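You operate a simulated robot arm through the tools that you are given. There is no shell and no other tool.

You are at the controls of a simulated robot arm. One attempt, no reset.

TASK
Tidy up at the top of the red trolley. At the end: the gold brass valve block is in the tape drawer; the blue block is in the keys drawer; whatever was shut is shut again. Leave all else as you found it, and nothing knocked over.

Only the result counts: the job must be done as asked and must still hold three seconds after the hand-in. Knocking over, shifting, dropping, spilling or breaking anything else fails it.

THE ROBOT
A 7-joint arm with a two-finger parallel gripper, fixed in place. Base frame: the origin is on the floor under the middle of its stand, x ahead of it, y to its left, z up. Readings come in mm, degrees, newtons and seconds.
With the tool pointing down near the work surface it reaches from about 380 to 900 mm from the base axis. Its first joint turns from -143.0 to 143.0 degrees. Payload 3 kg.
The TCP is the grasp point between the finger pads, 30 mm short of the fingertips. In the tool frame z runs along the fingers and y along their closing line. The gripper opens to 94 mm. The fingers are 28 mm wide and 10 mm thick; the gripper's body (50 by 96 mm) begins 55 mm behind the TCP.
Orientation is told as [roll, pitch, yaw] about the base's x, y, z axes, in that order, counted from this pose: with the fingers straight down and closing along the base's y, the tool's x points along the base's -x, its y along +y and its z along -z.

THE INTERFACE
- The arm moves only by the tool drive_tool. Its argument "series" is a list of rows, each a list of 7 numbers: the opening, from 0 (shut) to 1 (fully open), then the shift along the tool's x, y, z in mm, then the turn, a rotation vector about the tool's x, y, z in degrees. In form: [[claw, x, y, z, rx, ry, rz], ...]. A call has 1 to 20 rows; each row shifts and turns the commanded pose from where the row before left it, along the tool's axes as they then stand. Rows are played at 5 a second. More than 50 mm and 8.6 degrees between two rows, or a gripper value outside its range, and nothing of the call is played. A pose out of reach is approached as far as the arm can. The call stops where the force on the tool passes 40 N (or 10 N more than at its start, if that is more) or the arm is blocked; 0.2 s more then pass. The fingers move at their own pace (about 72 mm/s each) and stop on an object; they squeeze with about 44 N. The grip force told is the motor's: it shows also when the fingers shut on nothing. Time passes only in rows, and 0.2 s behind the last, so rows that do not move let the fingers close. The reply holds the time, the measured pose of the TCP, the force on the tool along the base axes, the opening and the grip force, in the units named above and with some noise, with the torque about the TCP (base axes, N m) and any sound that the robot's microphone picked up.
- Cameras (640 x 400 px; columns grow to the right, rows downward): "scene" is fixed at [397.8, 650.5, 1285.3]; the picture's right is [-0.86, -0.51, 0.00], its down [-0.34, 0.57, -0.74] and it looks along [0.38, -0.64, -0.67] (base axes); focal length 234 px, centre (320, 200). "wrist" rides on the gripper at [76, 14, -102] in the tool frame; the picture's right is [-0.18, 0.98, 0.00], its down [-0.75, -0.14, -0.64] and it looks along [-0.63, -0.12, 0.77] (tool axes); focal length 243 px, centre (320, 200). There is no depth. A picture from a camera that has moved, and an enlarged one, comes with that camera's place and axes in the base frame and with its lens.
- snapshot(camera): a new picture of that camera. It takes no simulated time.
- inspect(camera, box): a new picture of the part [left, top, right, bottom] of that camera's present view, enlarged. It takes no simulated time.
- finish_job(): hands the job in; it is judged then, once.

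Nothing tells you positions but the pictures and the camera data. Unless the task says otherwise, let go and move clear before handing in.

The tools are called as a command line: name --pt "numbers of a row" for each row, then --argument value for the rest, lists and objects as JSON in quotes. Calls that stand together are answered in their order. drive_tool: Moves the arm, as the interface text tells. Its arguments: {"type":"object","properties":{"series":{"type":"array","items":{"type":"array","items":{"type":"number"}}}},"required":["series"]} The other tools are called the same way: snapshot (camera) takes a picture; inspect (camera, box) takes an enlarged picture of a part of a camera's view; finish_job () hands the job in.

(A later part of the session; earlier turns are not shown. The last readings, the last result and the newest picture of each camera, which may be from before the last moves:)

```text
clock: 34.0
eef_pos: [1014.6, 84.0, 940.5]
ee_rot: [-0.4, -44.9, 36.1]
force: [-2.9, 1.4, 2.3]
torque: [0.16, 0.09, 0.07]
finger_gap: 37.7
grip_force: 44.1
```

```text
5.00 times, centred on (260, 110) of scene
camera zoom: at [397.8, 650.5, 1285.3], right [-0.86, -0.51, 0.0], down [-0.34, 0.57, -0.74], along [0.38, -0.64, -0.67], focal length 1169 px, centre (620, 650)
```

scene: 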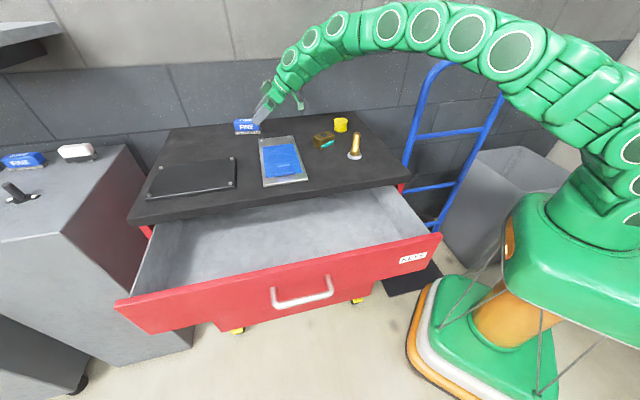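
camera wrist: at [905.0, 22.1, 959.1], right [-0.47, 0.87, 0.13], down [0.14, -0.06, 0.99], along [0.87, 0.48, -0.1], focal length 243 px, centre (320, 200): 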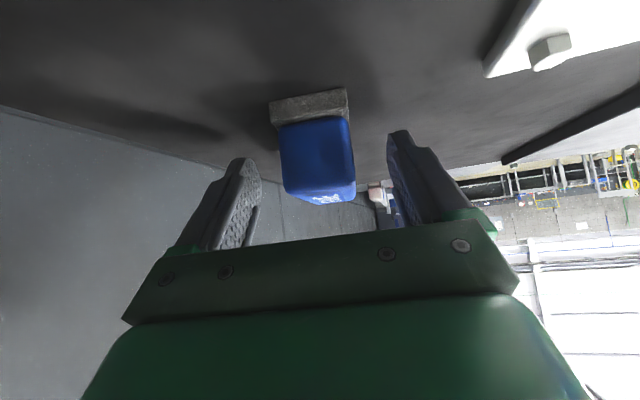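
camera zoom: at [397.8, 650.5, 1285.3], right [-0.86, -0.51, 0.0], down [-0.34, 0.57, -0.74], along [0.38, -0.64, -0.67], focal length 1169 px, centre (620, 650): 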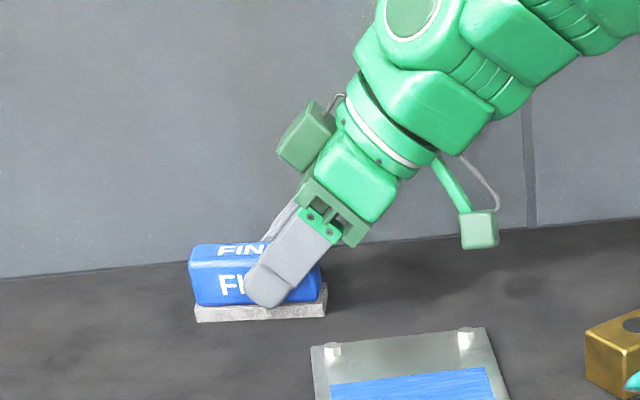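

Gripped at 38 mm. A small lift first to see that it comes up whole.

drive_tool --pt "0 -7 0 -7 0 0 0" --pt "0 -7 0 -7 0 0 0" --pt "0 -7 0 -7 0 0 0" --pt "0 -7 0 -7 0 0 0" --pt "0 0 0 0 0 0 0"

inspect --camera "scene" --box '[210, 70, 310, 150]'

snapshot --camera "wrist"

```text
clock: 35.2
eef_pos: [1015.6, 83.7, 978.9]
ee_rot: [-0.2, -44.8, 36.0]
force: [-0.9, 0.0, -2.0]
torque: [-0.02, 0.05, 0.03]
finger_gap: 33.2
grip_force: 44.2
```

```text
5.00 times, centred on (260, 110) of scene
camera zoom: at [397.8, 650.5, 1285.3], right [-0.86, -0.51, 0.0], down [-0.34, 0.57, -0.74], along [0.38, -0.64, -0.67], focal length 1169 px, centre (620, 650)
```

zoom: 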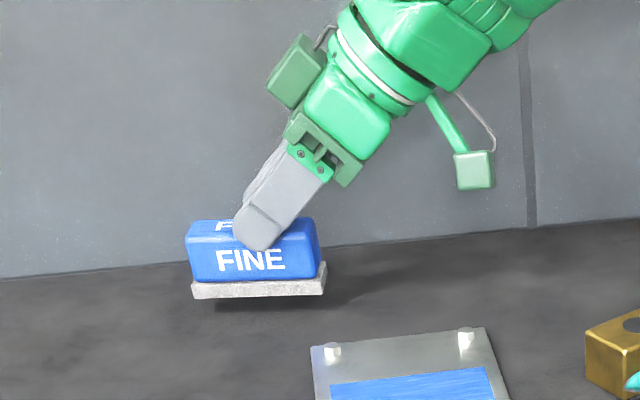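

```text
taken
camera wrist: at [904.9, 21.2, 998.8], right [-0.47, 0.87, 0.13], down [0.15, -0.06, 0.99], along [0.87, 0.48, -0.1], focal length 243 px, centre (320, 200)
```

wrist: 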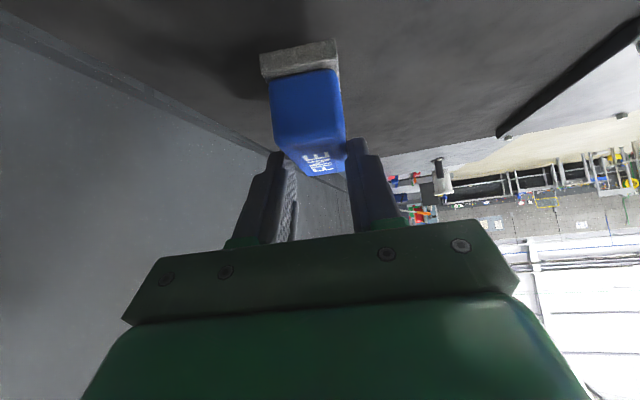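

The block is lifted, but the fingers first caught its wider base and slid up to the top of the blue body, which is too shallow a hold. I'll set it back down softly and re-grip deeper on the body.

drive_tool --pt "0 5 0 5 0 0 0" --pt "0 5 0 5 0 0 0" --pt "0 2 0 2 0 0 0" --pt "0 0 0 0 0 0 0"

inspect --camera "scene" --box '[210, 70, 310, 150]'

```text
clock: 36.2
eef_pos: [1016.5, 84.0, 962.4]
ee_rot: [-0.4, -44.9, 36.1]
force: [-1.1, 1.3, 6.6]
torque: [0.02, 0.28, -0.11]
finger_gap: 33.2
grip_force: 44.6
```

```text
5.00 times, centred on (260, 110) of scene
camera zoom: at [397.8, 650.5, 1285.3], right [-0.86, -0.51, 0.0], down [-0.34, 0.57, -0.74], along [0.38, -0.64, -0.67], focal length 1169 px, centre (620, 650)
```

zoom: 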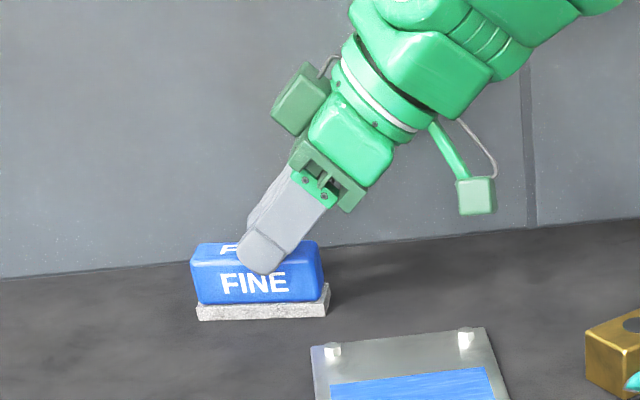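

drive_tool --pt "0.4 0 0 0 0 0 0" --pt "0.65 0 0 0 0 0 0" --pt "0.65 0 0 0 0 0 0" --pt "0.65 3 0 8.6 0 0 0" --pt "0.65 2.9 0 8.6 0 0 0" --pt "0.65 0 0 0 0 0 0"

inspect --camera "scene" --box '[210, 70, 310, 150]'

inspect --camera "wrist" --box '[220, 70, 420, 240]'

```text
clock: 37.6
eef_pos: [1020.3, 88.0, 944.5]
ee_rot: [-0.3, -44.9, 36.0]
force: [0.0, -0.1, -0.3]
torque: [-0.01, -0.03, -0.01]
finger_gap: 61.2
grip_force: 0.0
```

```text
5.00 times, centred on (260, 110) of scene
camera zoom: at [397.8, 650.5, 1285.3], right [-0.86, -0.51, 0.0], down [-0.34, 0.57, -0.74], along [0.38, -0.64, -0.67], focal length 1169 px, centre (620, 650)
```

zoom: 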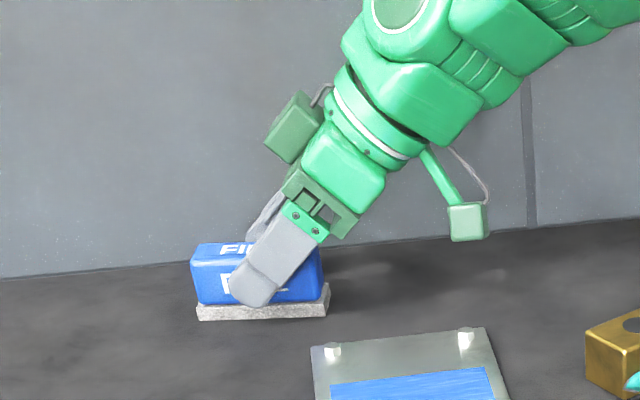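

```text
2.35 times, centred on (320, 155) of wrist
camera zoom: at [910.6, 26.2, 964.8], right [-0.47, 0.87, 0.13], down [0.15, -0.06, 0.99], along [0.87, 0.48, -0.1], focal length 571 px, centre (320, 306)
```

zoom: 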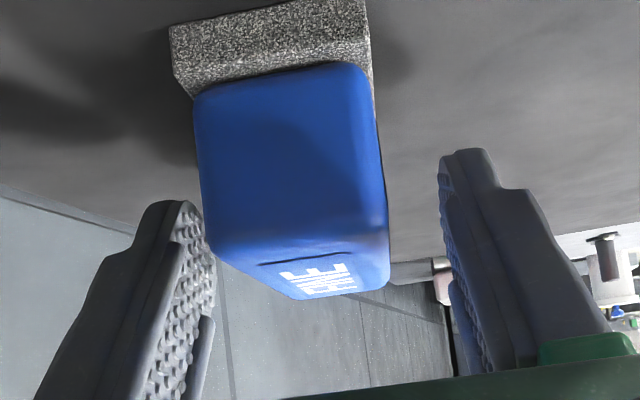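

The fingertips are now just above the grey base and deep along the body. Closing and test-lifting.

drive_tool --pt "0.4 0 0 0 0 0 0" --pt "0 0 0 0 0 0 0" --pt "0 0 0 0 0 0 0" --pt "0 0 0 0 0 0 0" --pt "0 -4 0 -4 0 0 0" --pt "0 -5 0 -5 0 0 0" --pt "0 -5 0 -5 0 0 0" --pt "0 0 0 0 0 0 0"

inspect --camera "scene" --box '[210, 70, 310, 150]'

```text
clock: 39.4
eef_pos: [1021.8, 89.5, 964.4]
ee_rot: [-0.4, -45.0, 36.0]
force: [0.7, 0.6, -1.3]
torque: [-0.02, 0.03, 0.03]
finger_gap: 37.8
grip_force: 44.3
```

```text
5.00 times, centred on (260, 110) of scene
camera zoom: at [397.8, 650.5, 1285.3], right [-0.86, -0.51, 0.0], down [-0.34, 0.57, -0.74], along [0.38, -0.64, -0.67], focal length 1169 px, centre (620, 650)
```

zoom: 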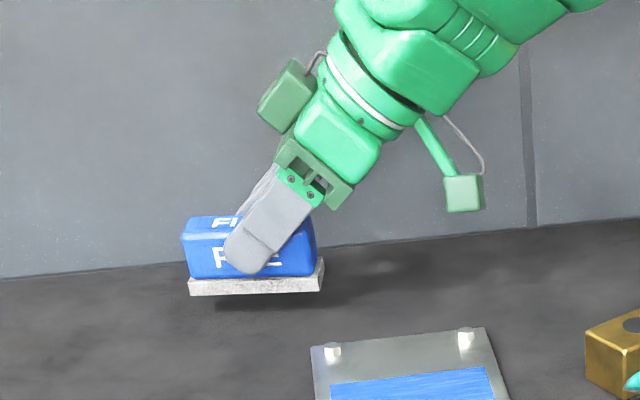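

Holding without slip, with the gap steady at 37.8 mm. I'll lift on gently.

drive_tool --pt "0 -5 0 -5 0 0 0" --pt "0 -5 0 -5 0 0 0" --pt "0 -5 0 -5 0 0 0" --pt "0 -5 0 -5 0 0 0" --pt "0 -6 0 -6 0 0 0" --pt "0 -6 0 -6 0 0 0" --pt "0 -6 0 -6 0 0 0" --pt "0 -6 0 -6 0 0 0" --pt "0 0 0 0 0 0 0"

inspect --camera "scene" --box '[210, 50, 310, 150]'

snapshot --camera "wrist"

```text
clock: 41.4
eef_pos: [1021.6, 90.2, 1027.4]
ee_rot: [-0.3, -44.9, 35.8]
force: [0.3, -0.6, -1.1]
torque: [-0.01, 0.01, -0.01]
finger_gap: 37.3
grip_force: 44.2
```

```text
4.00 times, centred on (260, 100) of scene
camera zoom: at [397.8, 650.5, 1285.3], right [-0.86, -0.51, 0.0], down [-0.34, 0.57, -0.74], along [0.38, -0.64, -0.67], focal length 935 px, centre (560, 600)
```

zoom: 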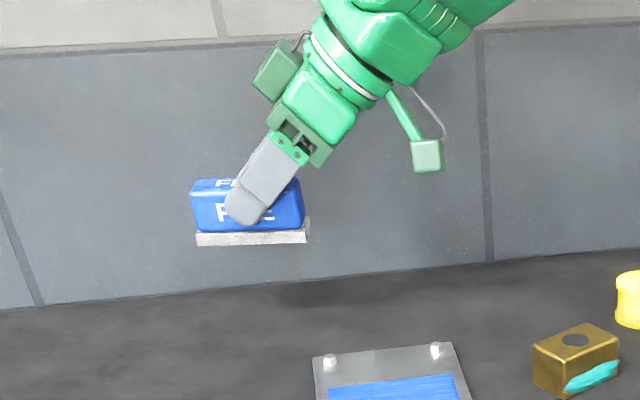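

```text
taken
camera wrist: at [911.3, 27.6, 1046.6], right [-0.47, 0.87, 0.13], down [0.15, -0.06, 0.99], along [0.87, 0.48, -0.1], focal length 243 px, centre (320, 200)
```

wrist: 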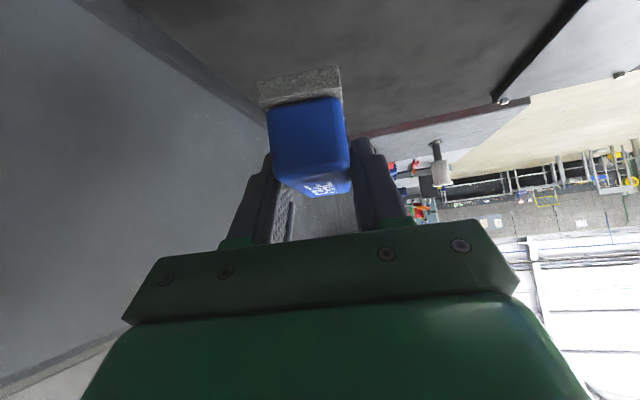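

Still held. I'll carry it across towards the open drawer, checking the grip halfway.

drive_tool --pt "0 4 19 -4 0 0 0" --pt "0 8.4 37.6 -8.4 0 0 0" --pt "0 8.4 37.6 -8.4 0 0 0" --pt "0 8.4 37.6 -8.4 0 0 0" --pt "0 8.4 37.6 -8.4 0 0 0" --pt "0 8.4 37.6 -8.4 0 0 0" --pt "0 4 19 -4 0 0 0"

snapshot --camera "scene"

snapshot --camera "wrist"

```text
clock: 43.0
eef_pos: [830.6, 231.5, 1025.3]
ee_rot: [-0.3, -44.9, 35.9]
force: [-0.2, -0.2, -0.5]
torque: [0.0, 0.03, 0.03]
finger_gap: 37.6
grip_force: 44.1
```

```text
taken
```

scene: 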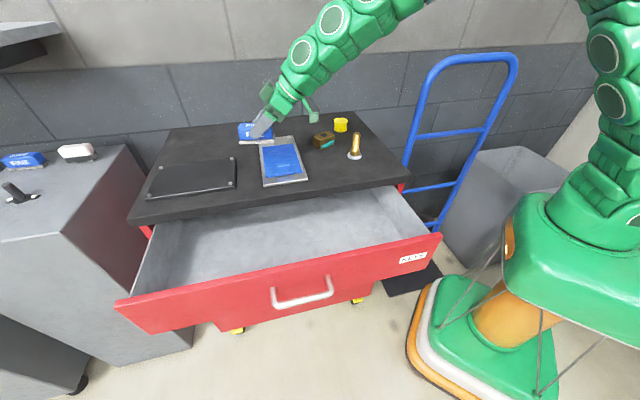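

```text
taken
camera wrist: at [720.7, 169.2, 1044.3], right [-0.47, 0.87, 0.13], down [0.15, -0.06, 0.99], along [0.87, 0.48, -0.1], focal length 243 px, centre (320, 200)
```

wrist: 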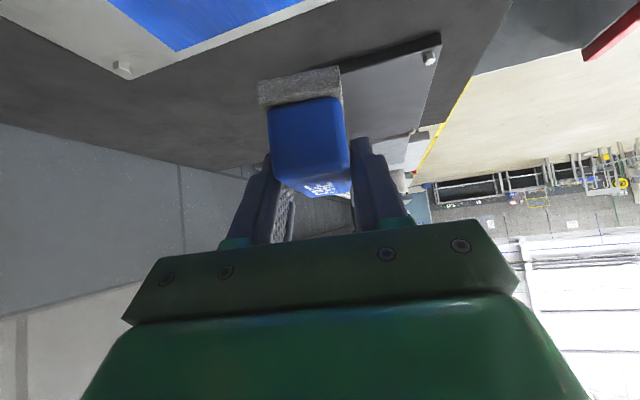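

Stable. Carrying on to a point above the open drawer.

drive_tool --pt "0 4 19 -4 0 0 0" --pt "0 8.4 37.6 -8.4 0 0 0" --pt "0 8.4 37.6 -8.4 0 0 0" --pt "0 8.4 37.6 -8.4 0 0 0" --pt "0 8.4 37.6 -8.4 0 0 0" --pt "0 8.4 37.6 -8.4 0 0 0" --pt "0 4 19 -4 0 0 0" --pt "0 0 0 0 -5.5 0 -5.5" --pt "0 0 0 0 0 0 0"

snapshot --camera "scene"

snapshot --camera "wrist"

```text
clock: 45.0
eef_pos: [643.9, 373.3, 1025.3]
ee_rot: [-0.3, -44.7, 43.7]
force: [0.5, -0.2, -0.5]
torque: [0.01, 0.01, 0.0]
finger_gap: 37.4
grip_force: 43.6
```

```text
taken
```

scene: 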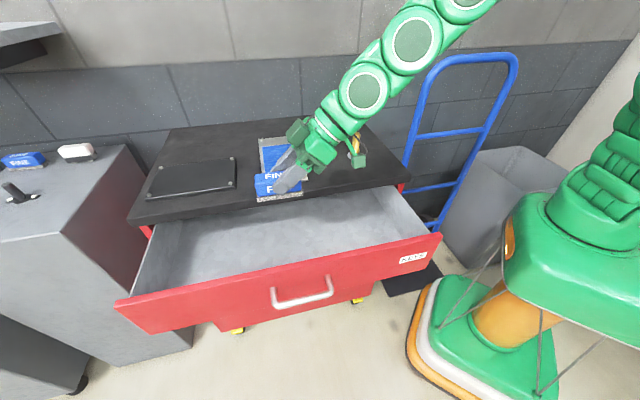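

```text
taken
camera wrist: at [542.3, 297.0, 1044.4], right [-0.58, 0.8, 0.13], down [0.15, -0.04, 0.99], along [0.8, 0.6, -0.1], focal length 243 px, centre (320, 200)
```

wrist: 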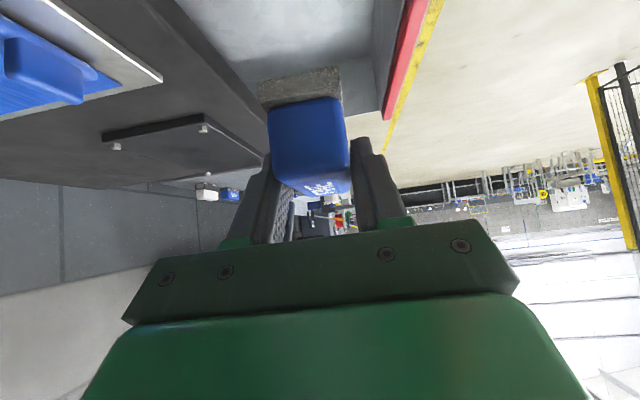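

Centred over the drawer opening, about 91 mm out from the top's edge. Descending partway and then looking.

drive_tool --pt "0 17 0 17 0 0 0" --pt "0 17 0 17 0 0 0" --pt "0 17 0 17 0 0 0" --pt "0 17 0 17 0 0 0" --pt "0 17 0 17 0 0 0" --pt "0 17 0 17 0 0 0" --pt "0 0 0 0 0 0 0"

snapshot --camera "scene"

inspect --camera "scene" --box '[230, 150, 400, 280]'

snapshot --camera "wrist"

```text
clock: 46.6
eef_pos: [644.4, 372.5, 881.4]
ee_rot: [-0.3, -44.9, 43.8]
force: [-0.1, 0.2, -0.9]
torque: [0.02, -0.01, -0.03]
finger_gap: 37.5
grip_force: 44.3
```

```text
taken
```

scene: 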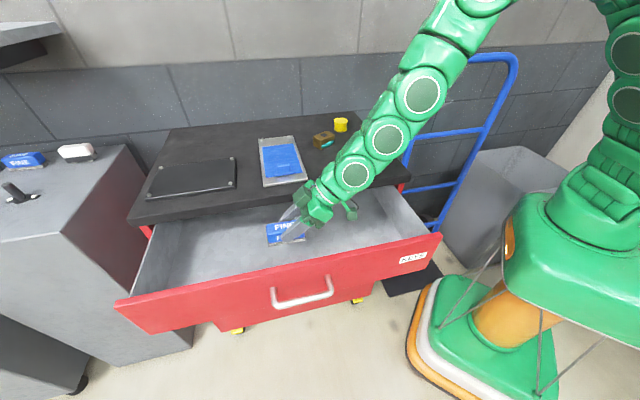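

```text
3.08 times, centred on (315, 215) of scene
camera zoom: at [397.8, 650.5, 1285.3], right [-0.86, -0.51, 0.0], down [-0.34, 0.57, -0.74], along [0.38, -0.64, -0.67], focal length 719 px, centre (335, 154)
```

zoom: 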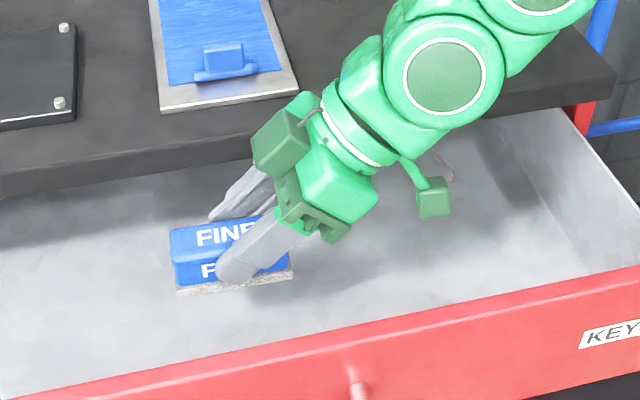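

```text
taken
camera wrist: at [542.6, 296.5, 900.9], right [-0.58, 0.8, 0.13], down [0.15, -0.04, 0.99], along [0.8, 0.59, -0.1], focal length 243 px, centre (320, 200)
```

wrist: 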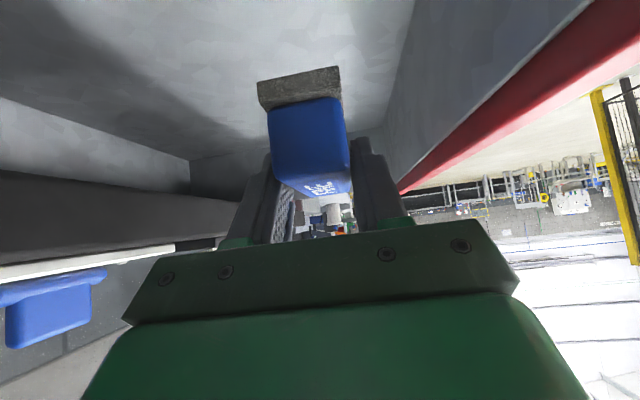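

drive_tool --pt "0 9 0 9 0 0 0" --pt "0 9 0 9 0 0 0" --pt "0 9 0 9 0 0 0" --pt "0 5 0 5 0 0 0" --pt "0 0 0 0 0 0 0"

inspect --camera "scene" --box '[230, 150, 400, 280]'

snapshot --camera "wrist"

```text
clock: 47.8
eef_pos: [643.7, 372.4, 836.0]
ee_rot: [-0.3, -44.9, 43.7]
force: [-0.6, 0.3, -0.8]
torque: [-0.03, 0.03, 0.0]
finger_gap: 37.4
grip_force: 44.1
```

```text
3.08 times, centred on (315, 215) of scene
camera zoom: at [397.8, 650.5, 1285.3], right [-0.86, -0.51, 0.0], down [-0.34, 0.57, -0.74], along [0.38, -0.64, -0.67], focal length 719 px, centre (335, 154)
```

zoom: 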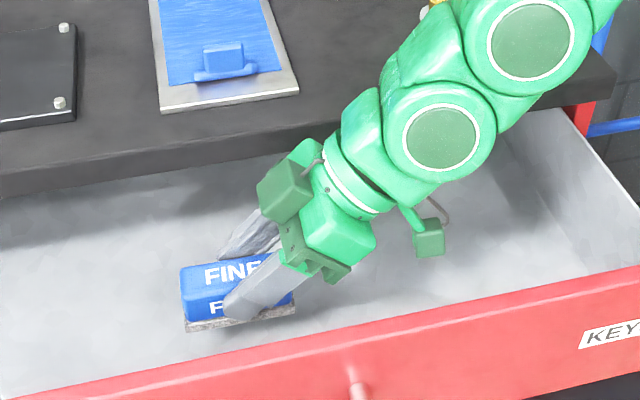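

```text
taken
camera wrist: at [542.1, 296.0, 855.2], right [-0.58, 0.8, 0.13], down [0.15, -0.04, 0.99], along [0.8, 0.59, -0.1], focal length 243 px, centre (320, 200)
```

wrist: 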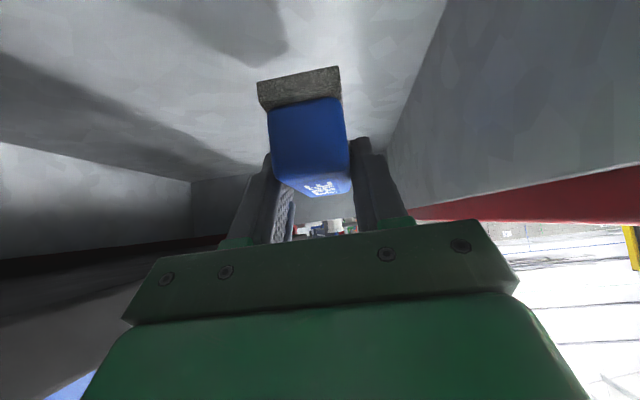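

drive_tool --pt "0 4.2 0 4.2 0 0 0" --pt "0 4.2 0 4.2 0 0 0" --pt "0 3.5 0 3.5 0 0 0" --pt "0 3.5 0 3.5 0 0 0" --pt "0 0 0 0 0 0 0"

inspect --camera "scene" --box '[230, 150, 400, 280]'

```text
clock: 49.0
eef_pos: [643.7, 372.7, 814.5]
ee_rot: [-0.4, -44.9, 43.7]
force: [-0.6, 0.0, -1.7]
torque: [-0.01, 0.0, -0.01]
finger_gap: 37.5
grip_force: 44.2
```

```text
3.08 times, centred on (315, 215) of scene
camera zoom: at [397.8, 650.5, 1285.3], right [-0.86, -0.51, 0.0], down [-0.34, 0.57, -0.74], along [0.38, -0.64, -0.67], focal length 719 px, centre (335, 154)
```

zoom: 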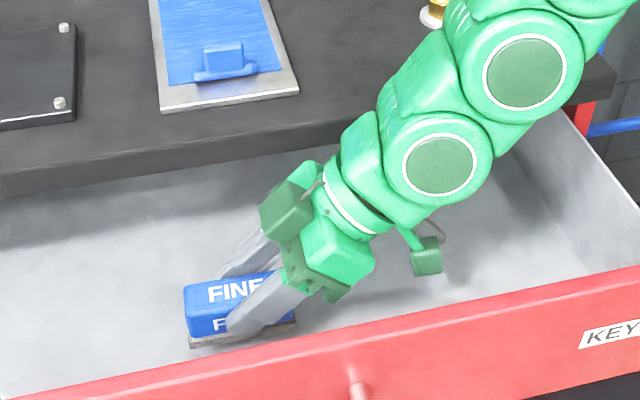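

drive_tool --pt "0 2.8 0 2.8 0 0 0" --pt "0 2.8 0 2.8 0 0 0" --pt "0 2.1 0 2.1 0 0 0" --pt "0 0 0 0 0 0 0"

```text
clock: 50.0
eef_pos: [643.8, 372.9, 803.8]
ee_rot: [-0.3, -45.0, 43.7]
force: [-0.4, 0.2, -1.5]
torque: [-0.01, 0.0, 0.02]
finger_gap: 37.3
grip_force: 44.3
```

drive_tool --pt "0 2.1 0 2.1 0 0 0" --pt "0 2.1 0 2.1 0 0 0" --pt "0 0 0 0 0 0 0"

inspect --camera "scene" --box '[230, 150, 400, 280]'

snapshot --camera "wrist"

```text
clock: 50.8
eef_pos: [643.2, 373.7, 799.1]
ee_rot: [-0.3, -44.9, 43.8]
force: [-0.6, 0.6, -1.5]
torque: [0.0, 0.03, 0.0]
finger_gap: 37.4
grip_force: 43.5
```

```text
3.08 times, centred on (315, 215) of scene
camera zoom: at [397.8, 650.5, 1285.3], right [-0.86, -0.51, 0.0], down [-0.34, 0.57, -0.74], along [0.38, -0.64, -0.67], focal length 719 px, centre (335, 154)
```

zoom: 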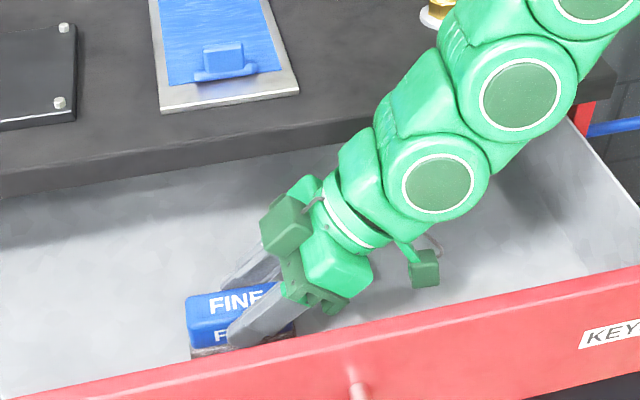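

```text
taken
camera wrist: at [542.7, 296.6, 817.2], right [-0.58, 0.8, 0.13], down [0.15, -0.04, 0.99], along [0.8, 0.59, -0.1], focal length 243 px, centre (320, 200)
```

wrist: 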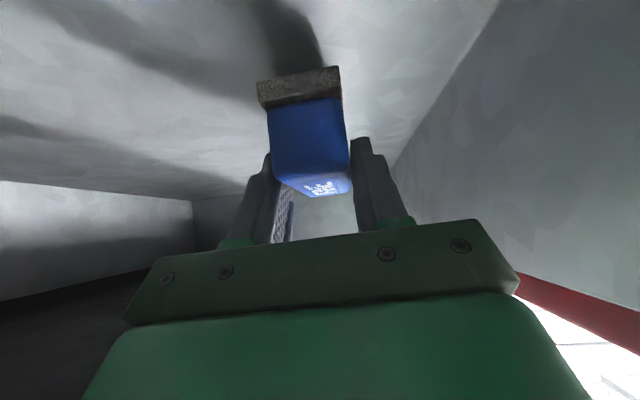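

drive_tool --pt "0 2.8 0 2.8 0 0 0" --pt "0 2.8 0 2.8 0 0 0" --pt "0 0 0 0 0 0 0"

inspect --camera "wrist" --box '[230, 0, 430, 200]'

```text
clock: 51.6
eef_pos: [645.1, 374.6, 790.3]
ee_rot: [-0.3, -44.9, 43.7]
force: [0.3, -0.8, -0.6]
torque: [-0.03, 0.01, -0.01]
finger_gap: 37.3
grip_force: 44.1
```

```text
2.00 times, centred on (330, 100) of wrist
camera zoom: at [542.4, 296.5, 809.1], right [-0.58, 0.8, 0.13], down [0.15, -0.04, 0.99], along [0.8, 0.59, -0.1], focal length 485 px, centre (300, 400)
```

zoom: 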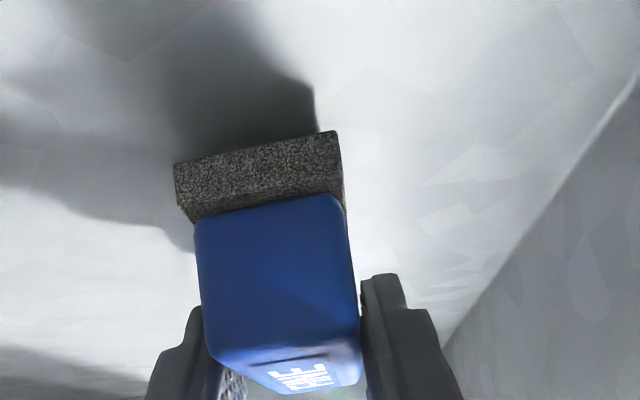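

drive_tool --pt "0 2.1 0 2.1 0 0 0" --pt "0 2.1 0 2.1 0 0 0" --pt "0 0 0 0 0 0 0"

inspect --camera "wrist" --box '[230, 0, 430, 200]'

```text
clock: 52.4
eef_pos: [644.5, 374.4, 782.5]
ee_rot: [-0.3, -45.0, 43.7]
force: [0.3, -0.5, -1.6]
torque: [-0.01, 0.0, 0.03]
finger_gap: 37.3
grip_force: 44.2
```

```text
2.00 times, centred on (330, 100) of wrist
camera zoom: at [542.2, 296.6, 802.6], right [-0.58, 0.8, 0.13], down [0.15, -0.04, 0.99], along [0.8, 0.59, -0.1], focal length 485 px, centre (300, 400)
```

zoom: 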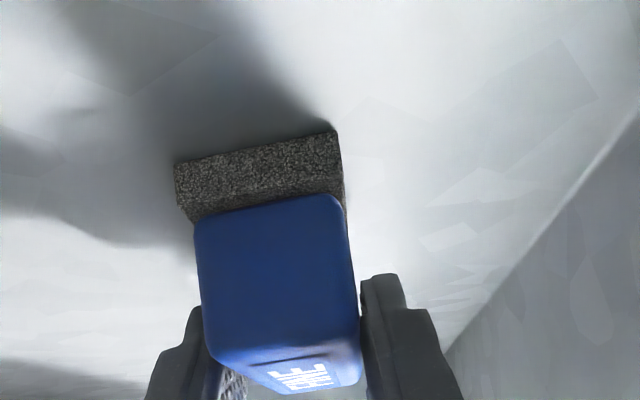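

Shadow and block are almost meeting, so contact is close. I'll lower in tiny steps.

drive_tool --pt "0 1.4 0 1.4 0 0 0" --pt "0 1.4 0 1.4 0 0 0" --pt "0 0 0 0 0 0 0"

```text
clock: 53.2
eef_pos: [644.4, 373.6, 781.6]
ee_rot: [-0.4, -45.1, 43.8]
force: [5.1, 3.3, 38.3]
torque: [-0.16, 0.27, 0.05]
finger_gap: 37.5
grip_force: 44.0
```

Contact made. I'll take the pressure off, then open and rise clear.

drive_tool --pt "0 -1.6 0 -1.6 0 0 0" --pt "0.3 0 0 0 0 0 0" --pt "0.55 0 0 0 0 0 0" --pt "0.7 0 0 0 0 0 0" --pt "0.7 0 0 0 0 0 0"

inspect --camera "wrist" --box '[220, 0, 440, 220]'

inspect --camera "scene" --box '[230, 150, 400, 280]'

```text
clock: 54.4
eef_pos: [643.2, 373.0, 781.3]
ee_rot: [-0.4, -44.8, 43.7]
force: [-0.2, -0.3, 0.2]
torque: [-0.01, -0.02, 0.0]
finger_gap: 65.9
grip_force: 0.1
```

```text
1.82 times, centred on (330, 110) of wrist
camera zoom: at [542.0, 296.3, 800.5], right [-0.58, 0.8, 0.13], down [0.15, -0.04, 0.99], along [0.8, 0.59, -0.1], focal length 441 px, centre (302, 364)
```

zoom: 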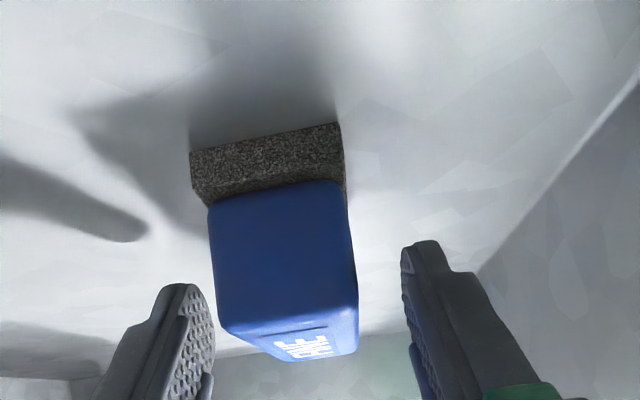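

```text
3.08 times, centred on (315, 215) of scene
camera zoom: at [397.8, 650.5, 1285.3], right [-0.86, -0.51, 0.0], down [-0.34, 0.57, -0.74], along [0.38, -0.64, -0.67], focal length 719 px, centre (335, 154)
```

zoom: 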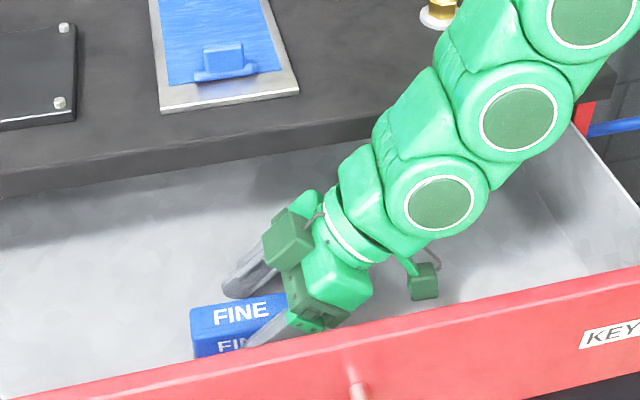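

The block lies flat in the KEYS drawer. I'll back out along the tool axis, rise, and untilt.

drive_tool --pt "0.8 0 0 -15 0 0 0" --pt "0.9 0 0 -25 0 0 0" --pt "1 0 0 -30 0 0 0" --pt "1 -25 0 -25 0 0 0" --pt "1 -25 0 -25 0 0 0" --pt "1 -25 0 -25 0 0 0" --pt "1 -25 0 -25 0 0 0" --pt "1 -20 0 -20 0 0 0" --pt "1 0 0 0 0 7.5 0" --pt "1 0 0 0 0 7.5 0" --pt "1 0 0 0 0 7.5 0" --pt "1 0 0 0 0 7.5 0" --pt "1 0 0 0 0 7.5 0" --pt "1 0 0 0 0 7.4 0" --pt "1 0 0 0 0 0 0"

snapshot --camera "scene"

snapshot --camera "wrist"

```text
clock: 57.6
eef_pos: [608.6, 339.8, 1000.7]
ee_rot: [-0.2, 0.0, 43.5]
force: [0.8, -0.5, -1.1]
torque: [0.02, -0.02, 0.04]
finger_gap: 93.8
grip_force: 0.1
```

```text
taken
```

scene: 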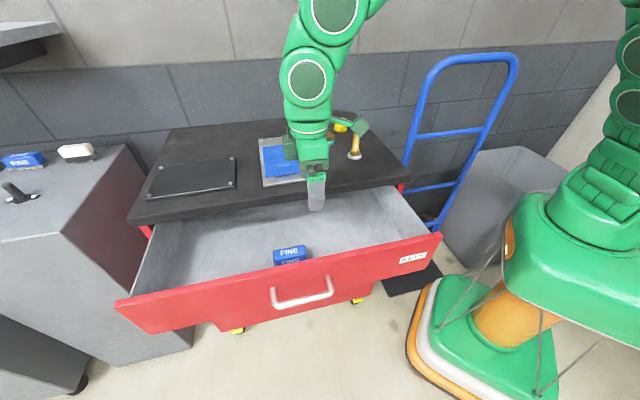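

```text
taken
camera wrist: at [542.4, 298.2, 1104.4], right [-0.54, 0.84, 0.0], down [0.64, 0.42, 0.64], along [0.54, 0.35, -0.77], focal length 243 px, centre (320, 200)
```

wrist: 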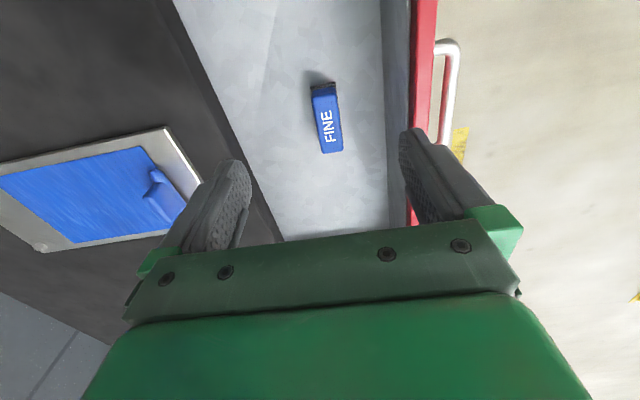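

The blue block is flat in the KEYS drawer. I'll now go round in front of the drawer to take the handle and push it shut.

drive_tool --pt "1 -7.2 39.7 0 0 0 0" --pt "1 -7.2 39.7 0 0 0 0" --pt "1 -7.2 39.7 0 0 0 0" --pt "1 -7.2 39.7 0 0 0 0" --pt "1 -7.2 39.7 0 0 0 0" --pt "1 -7.2 39.7 0 0 0 0" --pt "1 0 0 47 0 0 -1.2" --pt "1 0 0 47 0 0 0" --pt "1 0 0 0 8.5 0 0" --pt "1 0 0 0 8.5 0 0" --pt "1 0 0 0 8.5 0 0" --pt "1 0 0 0 8.5 0 0" --pt "1 0 0 0 8.5 0 0" --pt "1 0 0 0 8.5 0 0" --pt "1 0 0 0 8.5 0 0" --pt "1 0 0 0 8.5 0 0" --pt "1 0 0 0 8.5 0 0" --pt "1 0 0 0 8.5 0 0" --pt "1 0 0 0 0 0 0"

snapshot --camera "scene"

snapshot --camera "wrist"

```text
clock: 61.6
eef_pos: [475.2, 542.1, 905.1]
ee_rot: [-85.3, 0.0, 44.8]
force: [0.4, -0.5, -0.4]
torque: [0.02, 0.02, -0.04]
finger_gap: 94.1
grip_force: 0.0
```

```text
taken
```

scene: 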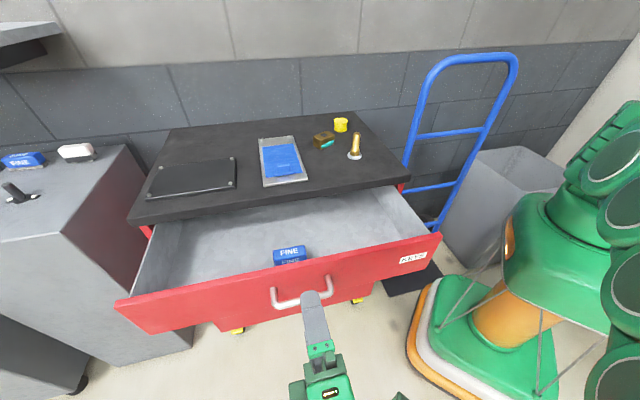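

```text
taken
camera wrist: at [348.4, 561.8, 900.3], right [0.07, 0.19, -0.98], down [0.09, 0.98, 0.19], along [0.99, -0.11, 0.06], focal length 243 px, centre (320, 200)
```

wrist: 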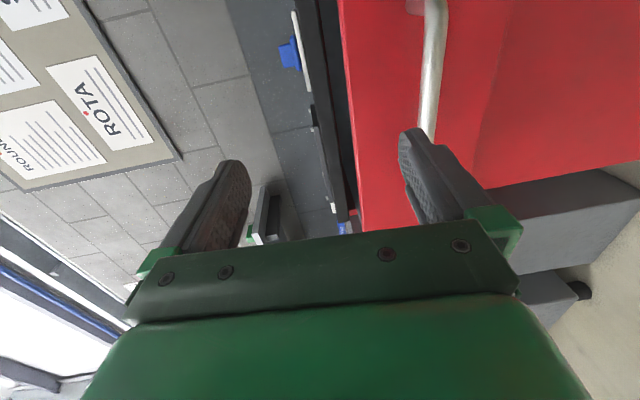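

drive_tool --pt "0.6 0 45 0 0 0 0" --pt "0.6 0 43.5 0 0 0 0" --pt "0.6 0 0 0 0 0 0" --pt "0.6 0.3 0 24 0 0 0" --pt "0.6 0.3 0 24 0 0 0" --pt "0.6 0.3 0 24 0 0 0" --pt "0.6 0 0 20 0 0 0" --pt "0.6 0 0 0 0 0 0"

snapshot --camera "wrist"

inspect --camera "scene" --box '[230, 230, 380, 360]'

```text
clock: 63.4
eef_pos: [534.8, 480.7, 811.6]
ee_rot: [-85.2, 0.0, 44.7]
force: [0.1, -0.8, 0.6]
torque: [0.01, -0.01, 0.01]
finger_gap: 56.4
grip_force: 0.2
```

```text
taken
camera wrist: at [408.0, 500.1, 805.5], right [0.07, 0.19, -0.98], down [0.09, 0.98, 0.19], along [0.99, -0.11, 0.05], focal length 243 px, centre (320, 200)
```

wrist: 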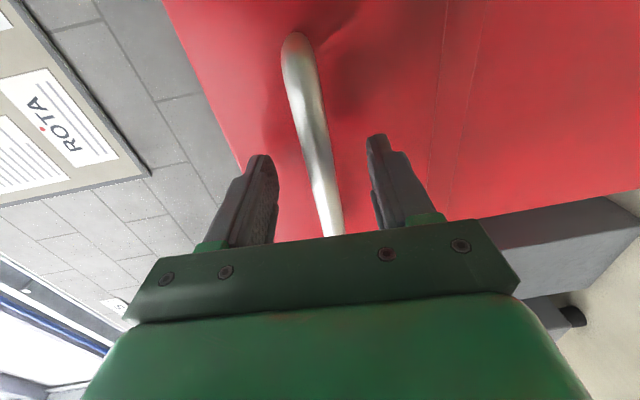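

```text
3.08 times, centred on (305, 295) of scene
camera zoom: at [397.8, 650.5, 1285.3], right [-0.86, -0.51, 0.0], down [-0.34, 0.57, -0.74], along [0.38, -0.64, -0.67], focal length 719 px, centre (366, -92)
```

zoom: 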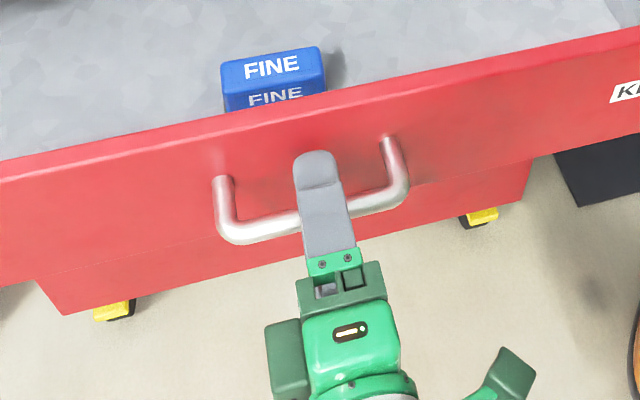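

drive_tool --pt "0.4 0 2.2 0 0 0 0" --pt "0.15 0 0 0 0 0 0" --pt "0 0 0 0 0 0 0" --pt "0 0 0 0 0 0 0" --pt "0 0 0 0 0 0 0"

```text
clock: 64.6
eef_pos: [533.6, 481.0, 809.4]
ee_rot: [-85.3, 0.0, 44.6]
force: [1.3, 1.8, 12.3]
torque: [-0.09, 0.09, -0.16]
finger_gap: 14.5
grip_force: 45.1
```

Gripped. Pushing the drawer shut steadily.

drive_tool --pt "0 0 -0.8 0 0 0 0" --pt "0 0 -0.6 7 0 0 0" --pt "0 0 -1.2 14 0 0 0" --pt "0 0 -1.3 15 0 0 0" --pt "0 0 -1.3 15 0 0 0" --pt "0 0 -1.3 15 0 0 0" --pt "0 0 -1.3 15 0 0 0" --pt "0 0 -1.3 15 0 0 0" --pt "0 0 -1.3 15 0 0 0" --pt "0 0 -1.3 15 0 0 0" --pt "0 0 -1.3 15 0 0 0" --pt "0 0 -1.1 12 0 0 0" --pt "0 0 -0.9 10 0 0 0" --pt "0 0 0 0 0 0 0"

snapshot --camera "scene"

```text
clock: 67.4
eef_pos: [648.6, 366.2, 809.5]
ee_rot: [-85.2, 0.1, 44.9]
force: [7.8, 5.1, -9.8]
torque: [0.1, 0.08, 0.1]
finger_gap: 14.5
grip_force: 45.1
stopped in row 14: the force on the tool passed its limit at 42 N (the readings are from after the stop); the commanded pose is now the measured one
```

```text
taken
```

scene: 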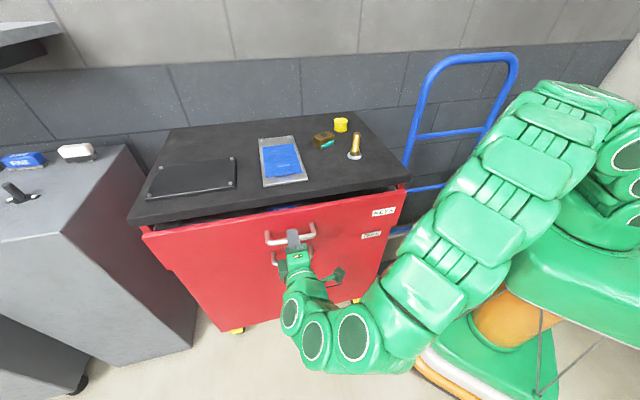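

About 35 mm is left. I'll continue more slowly, correcting the slight side and vertical load.

drive_tool --pt "0 -0.6 0.5 0 0 0 0" --pt "0 0 -0.5 6 0 0 0" --pt "0 0 -0.6 7 0 0 0" --pt "0 0 -0.6 7 0 0 0" --pt "0 0 -0.5 6 0 0 0" --pt "0 0 0 0 0 0 0"

```text
clock: 68.8
eef_pos: [665.9, 347.5, 807.9]
ee_rot: [-85.1, 0.0, 44.8]
force: [-6.0, -5.2, -14.6]
torque: [0.11, 0.05, -0.23]
finger_gap: 14.6
grip_force: 44.7
```

drive_tool --pt "0 0.5 0.6 0 0 0 0" --pt "0 0 -0.4 4 0 0 0" --pt "0 0 -0.4 4 0 0 0" --pt "0 0 -0.3 4 0 0 0" --pt "0 0 0 2 0 0 0" --pt "0 0 0 0 0 0 0"

inspect --camera "scene" --box '[120, 170, 420, 300]'

```text
clock: 70.0
eef_pos: [674.1, 340.6, 809.2]
ee_rot: [-85.3, 0.1, 45.1]
force: [-17.2, 5.2, 0.7]
torque: [-0.05, 0.01, -0.46]
finger_gap: 14.6
grip_force: 44.6
stopped in row 5: the force on the tool passed its limit at 41 N (the readings are from after the stop); the commanded pose is now the measured one
```

```text
2.13 times, centred on (270, 235) of scene
camera zoom: at [397.8, 650.5, 1285.3], right [-0.86, -0.51, 0.0], down [-0.34, 0.57, -0.74], along [0.38, -0.64, -0.67], focal length 499 px, centre (427, 125)
```

zoom: 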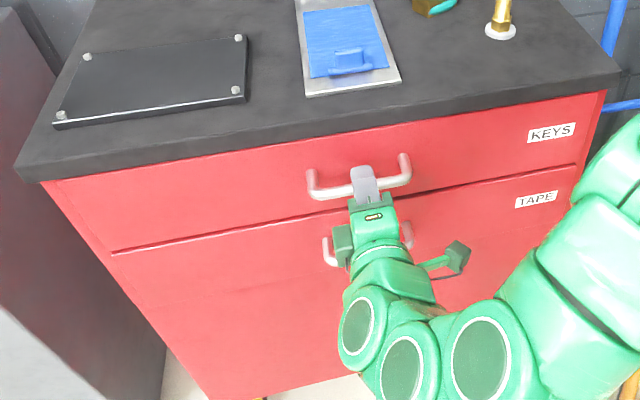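

The KEYS drawer is back at its closed position. I'll release, back off, then drop down to the TAPE handle.

drive_tool --pt "0.2 0 0 0 0 0 0" --pt "0.6 0 0 0 0 0 0" --pt "0.6 0 0 0 0 0 0" --pt "0.6 0 0 -15 0 0 0" --pt "0.6 0 0 -25 0 0 0" --pt "0.6 0 0 -30 0 0 0" --pt "0.6 0 0 -30 0 0 0" --pt "0.6 0 0 0 0 0 0"

inspect --camera "scene" --box '[120, 170, 420, 300]'

snapshot --camera "wrist"

```text
clock: 71.8
eef_pos: [604.9, 408.8, 816.6]
ee_rot: [-85.2, 0.0, 45.1]
force: [0.1, 1.2, 0.5]
torque: [0.01, 0.04, 0.0]
finger_gap: 56.3
grip_force: 0.1
```

```text
2.13 times, centred on (270, 235) of scene
camera zoom: at [397.8, 650.5, 1285.3], right [-0.86, -0.51, 0.0], down [-0.34, 0.57, -0.74], along [0.38, -0.64, -0.67], focal length 499 px, centre (427, 125)
```

zoom: 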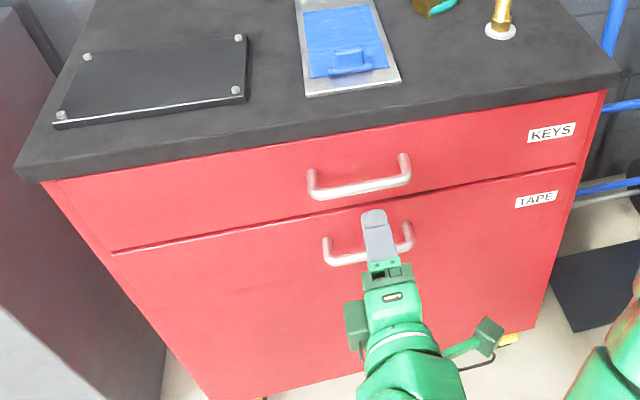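

```text
taken
camera wrist: at [477.0, 428.4, 811.9], right [0.07, 0.19, -0.98], down [0.09, 0.98, 0.19], along [0.99, -0.1, 0.05], focal length 243 px, centre (320, 200)
```

wrist: 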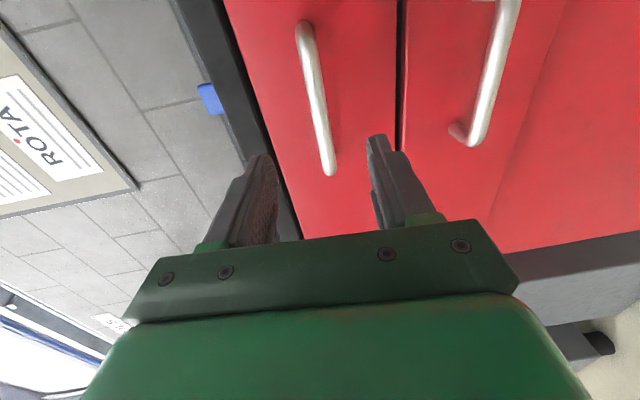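

KEYS is shut. Now lowering in front of the TAPE handle.

drive_tool --pt "0.6 0 37 0 0 0 0" --pt "0.6 0 37 0 0 0 0" --pt "0.6 0 37 0 0 0 0" --pt "0.6 0 37 0 0 0 0" --pt "0.6 0 0 12 0 0 0" --pt "0.6 0 0 0 0 0 0"

snapshot --camera "wrist"

inspect --camera "scene" --box '[220, 200, 370, 330]'

```text
clock: 73.2
eef_pos: [601.9, 411.1, 668.8]
ee_rot: [-85.3, 0.0, 44.9]
force: [1.1, -0.3, -0.1]
torque: [0.01, -0.02, -0.02]
finger_gap: 56.3
grip_force: 0.0
```

```text
taken
camera wrist: at [476.2, 429.9, 664.5], right [0.07, 0.19, -0.98], down [0.09, 0.98, 0.19], along [0.99, -0.1, 0.05], focal length 243 px, centre (320, 200)
```

wrist: 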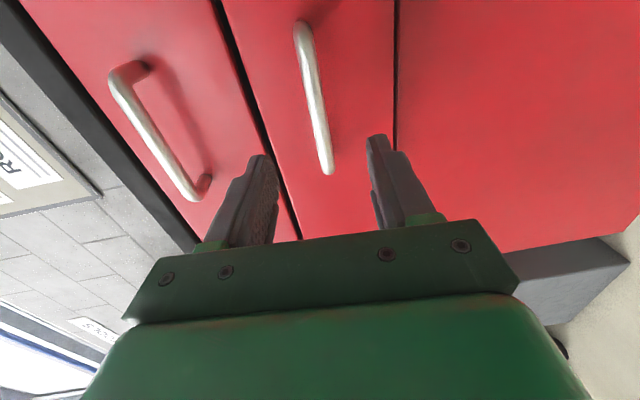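

```text
3.08 times, centred on (295, 265) of scene
camera zoom: at [397.8, 650.5, 1285.3], right [-0.86, -0.51, 0.0], down [-0.34, 0.57, -0.74], along [0.38, -0.64, -0.67], focal length 719 px, centre (397, 0)
```

zoom: 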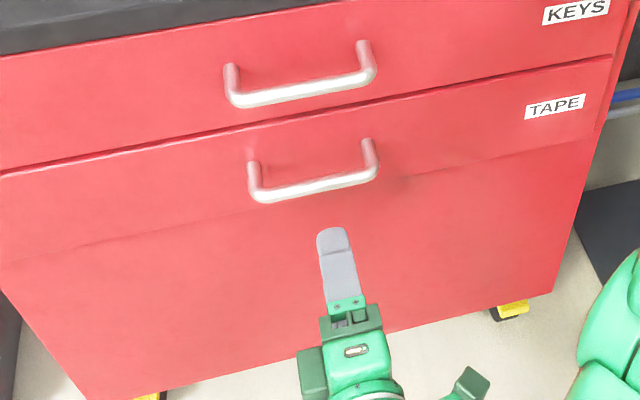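

inspect --camera "wrist" --box '[260, 10, 380, 190]'

```text
2.22 times, centred on (320, 100) of wrist
camera zoom: at [476.2, 429.9, 664.5], right [0.07, 0.19, -0.98], down [0.09, 0.98, 0.19], along [0.99, -0.1, 0.05], focal length 539 px, centre (320, 422)
```

zoom: 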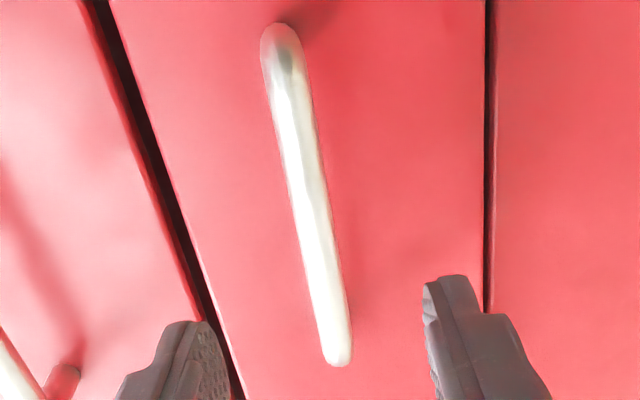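

The TAPE bar is at about z = 661.5. Advancing onto it.

drive_tool --pt "0.6 0 -0.3 30 0 0 0" --pt "0.6 0 -0.3 30 0 0 0" --pt "0.6 0 -0.3 25 0 0 0" --pt "0.6 0 -0.2 15 0 0 0" --pt "0.6 0 0 0 0 0 0"

snapshot --camera "wrist"

inspect --camera "scene" --box '[220, 200, 370, 330]'

```text
clock: 74.4
eef_pos: [674.7, 340.9, 660.2]
ee_rot: [-85.2, 0.0, 45.1]
force: [0.2, 0.0, 0.1]
torque: [0.02, 0.02, -0.02]
finger_gap: 56.6
grip_force: 0.1
```

```text
taken
camera wrist: at [548.1, 359.8, 655.3], right [0.07, 0.19, -0.98], down [0.09, 0.98, 0.19], along [0.99, -0.1, 0.05], focal length 243 px, centre (320, 200)
```

wrist: 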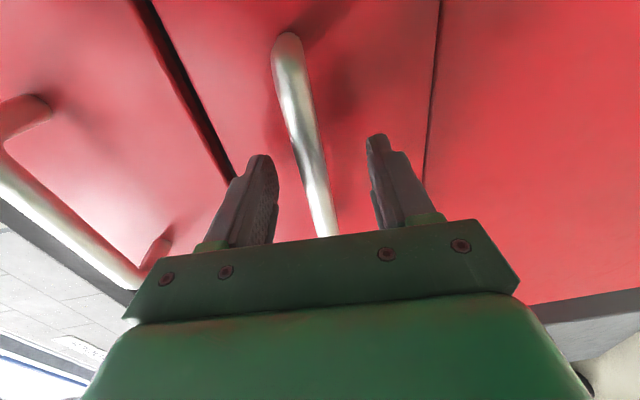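

```text
3.08 times, centred on (295, 265) of scene
camera zoom: at [397.8, 650.5, 1285.3], right [-0.86, -0.51, 0.0], down [-0.34, 0.57, -0.74], along [0.38, -0.64, -0.67], focal length 719 px, centre (397, 0)
```

zoom: 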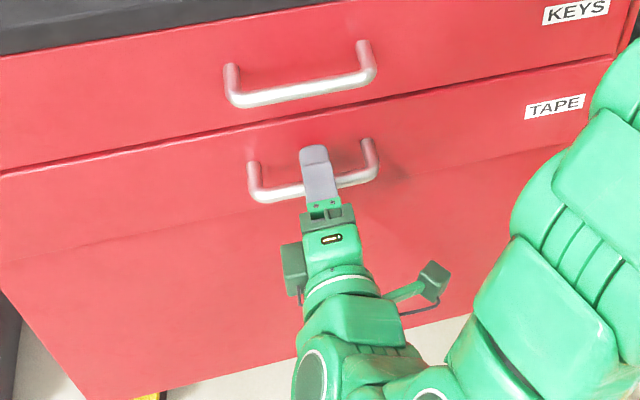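

drive_tool --pt "0.4 0 -1.3 0 0 0 0" --pt "0.15 0 0 0 0 0 0" --pt "0 0 0 0 0 0 0" --pt "0 0 0 0 0 0 0" --pt "0 0 0 0 0 0 0"

```text
clock: 75.6
eef_pos: [674.5, 340.2, 662.1]
ee_rot: [-85.4, -0.1, 45.0]
force: [-4.8, -3.6, 18.3]
torque: [-0.23, 0.02, -0.2]
finger_gap: 14.4
grip_force: 45.0
```

Gripped on the TAPE bar. I'll remove the vertical bias and pull.

drive_tool --pt "0 0 -1.2 0 0 0 0" --pt "0 0 0.4 -5 0 0 0" --pt "0 0 0.8 -10 0 0 0" --pt "0 0 0.85 -10 0 0 0" --pt "0 0 0.85 -10 0 0 0" --pt "0 0 0.85 -10 0 0 0" --pt "0 0 0 0 0 0 0"

```text
clock: 77.2
eef_pos: [643.1, 372.5, 663.6]
ee_rot: [-85.1, 0.1, 45.1]
force: [5.2, 2.4, -23.4]
torque: [0.24, 0.01, 1.08]
finger_gap: 14.6
grip_force: 45.1
```

drive_tool --pt "0 0 1.4 0 0 0 0" --pt "0 0 0.9 -10 0 0 0" --pt "0 0 1.0 -12 0 0 0" --pt "0 0 1.05 -12 0 0 0" --pt "0 0 1.05 -12 0 0 0" --pt "0 0 1.05 -12 0 0 0" --pt "0 0 1.05 -12 0 0 0" --pt "0 0 0 0 0 0 0"

```text
clock: 79.0
eef_pos: [592.9, 420.8, 663.2]
ee_rot: [-85.2, 0.0, 45.1]
force: [0.6, -1.3, 5.4]
torque: [-0.18, 0.15, -0.04]
finger_gap: 14.6
grip_force: 45.0
```

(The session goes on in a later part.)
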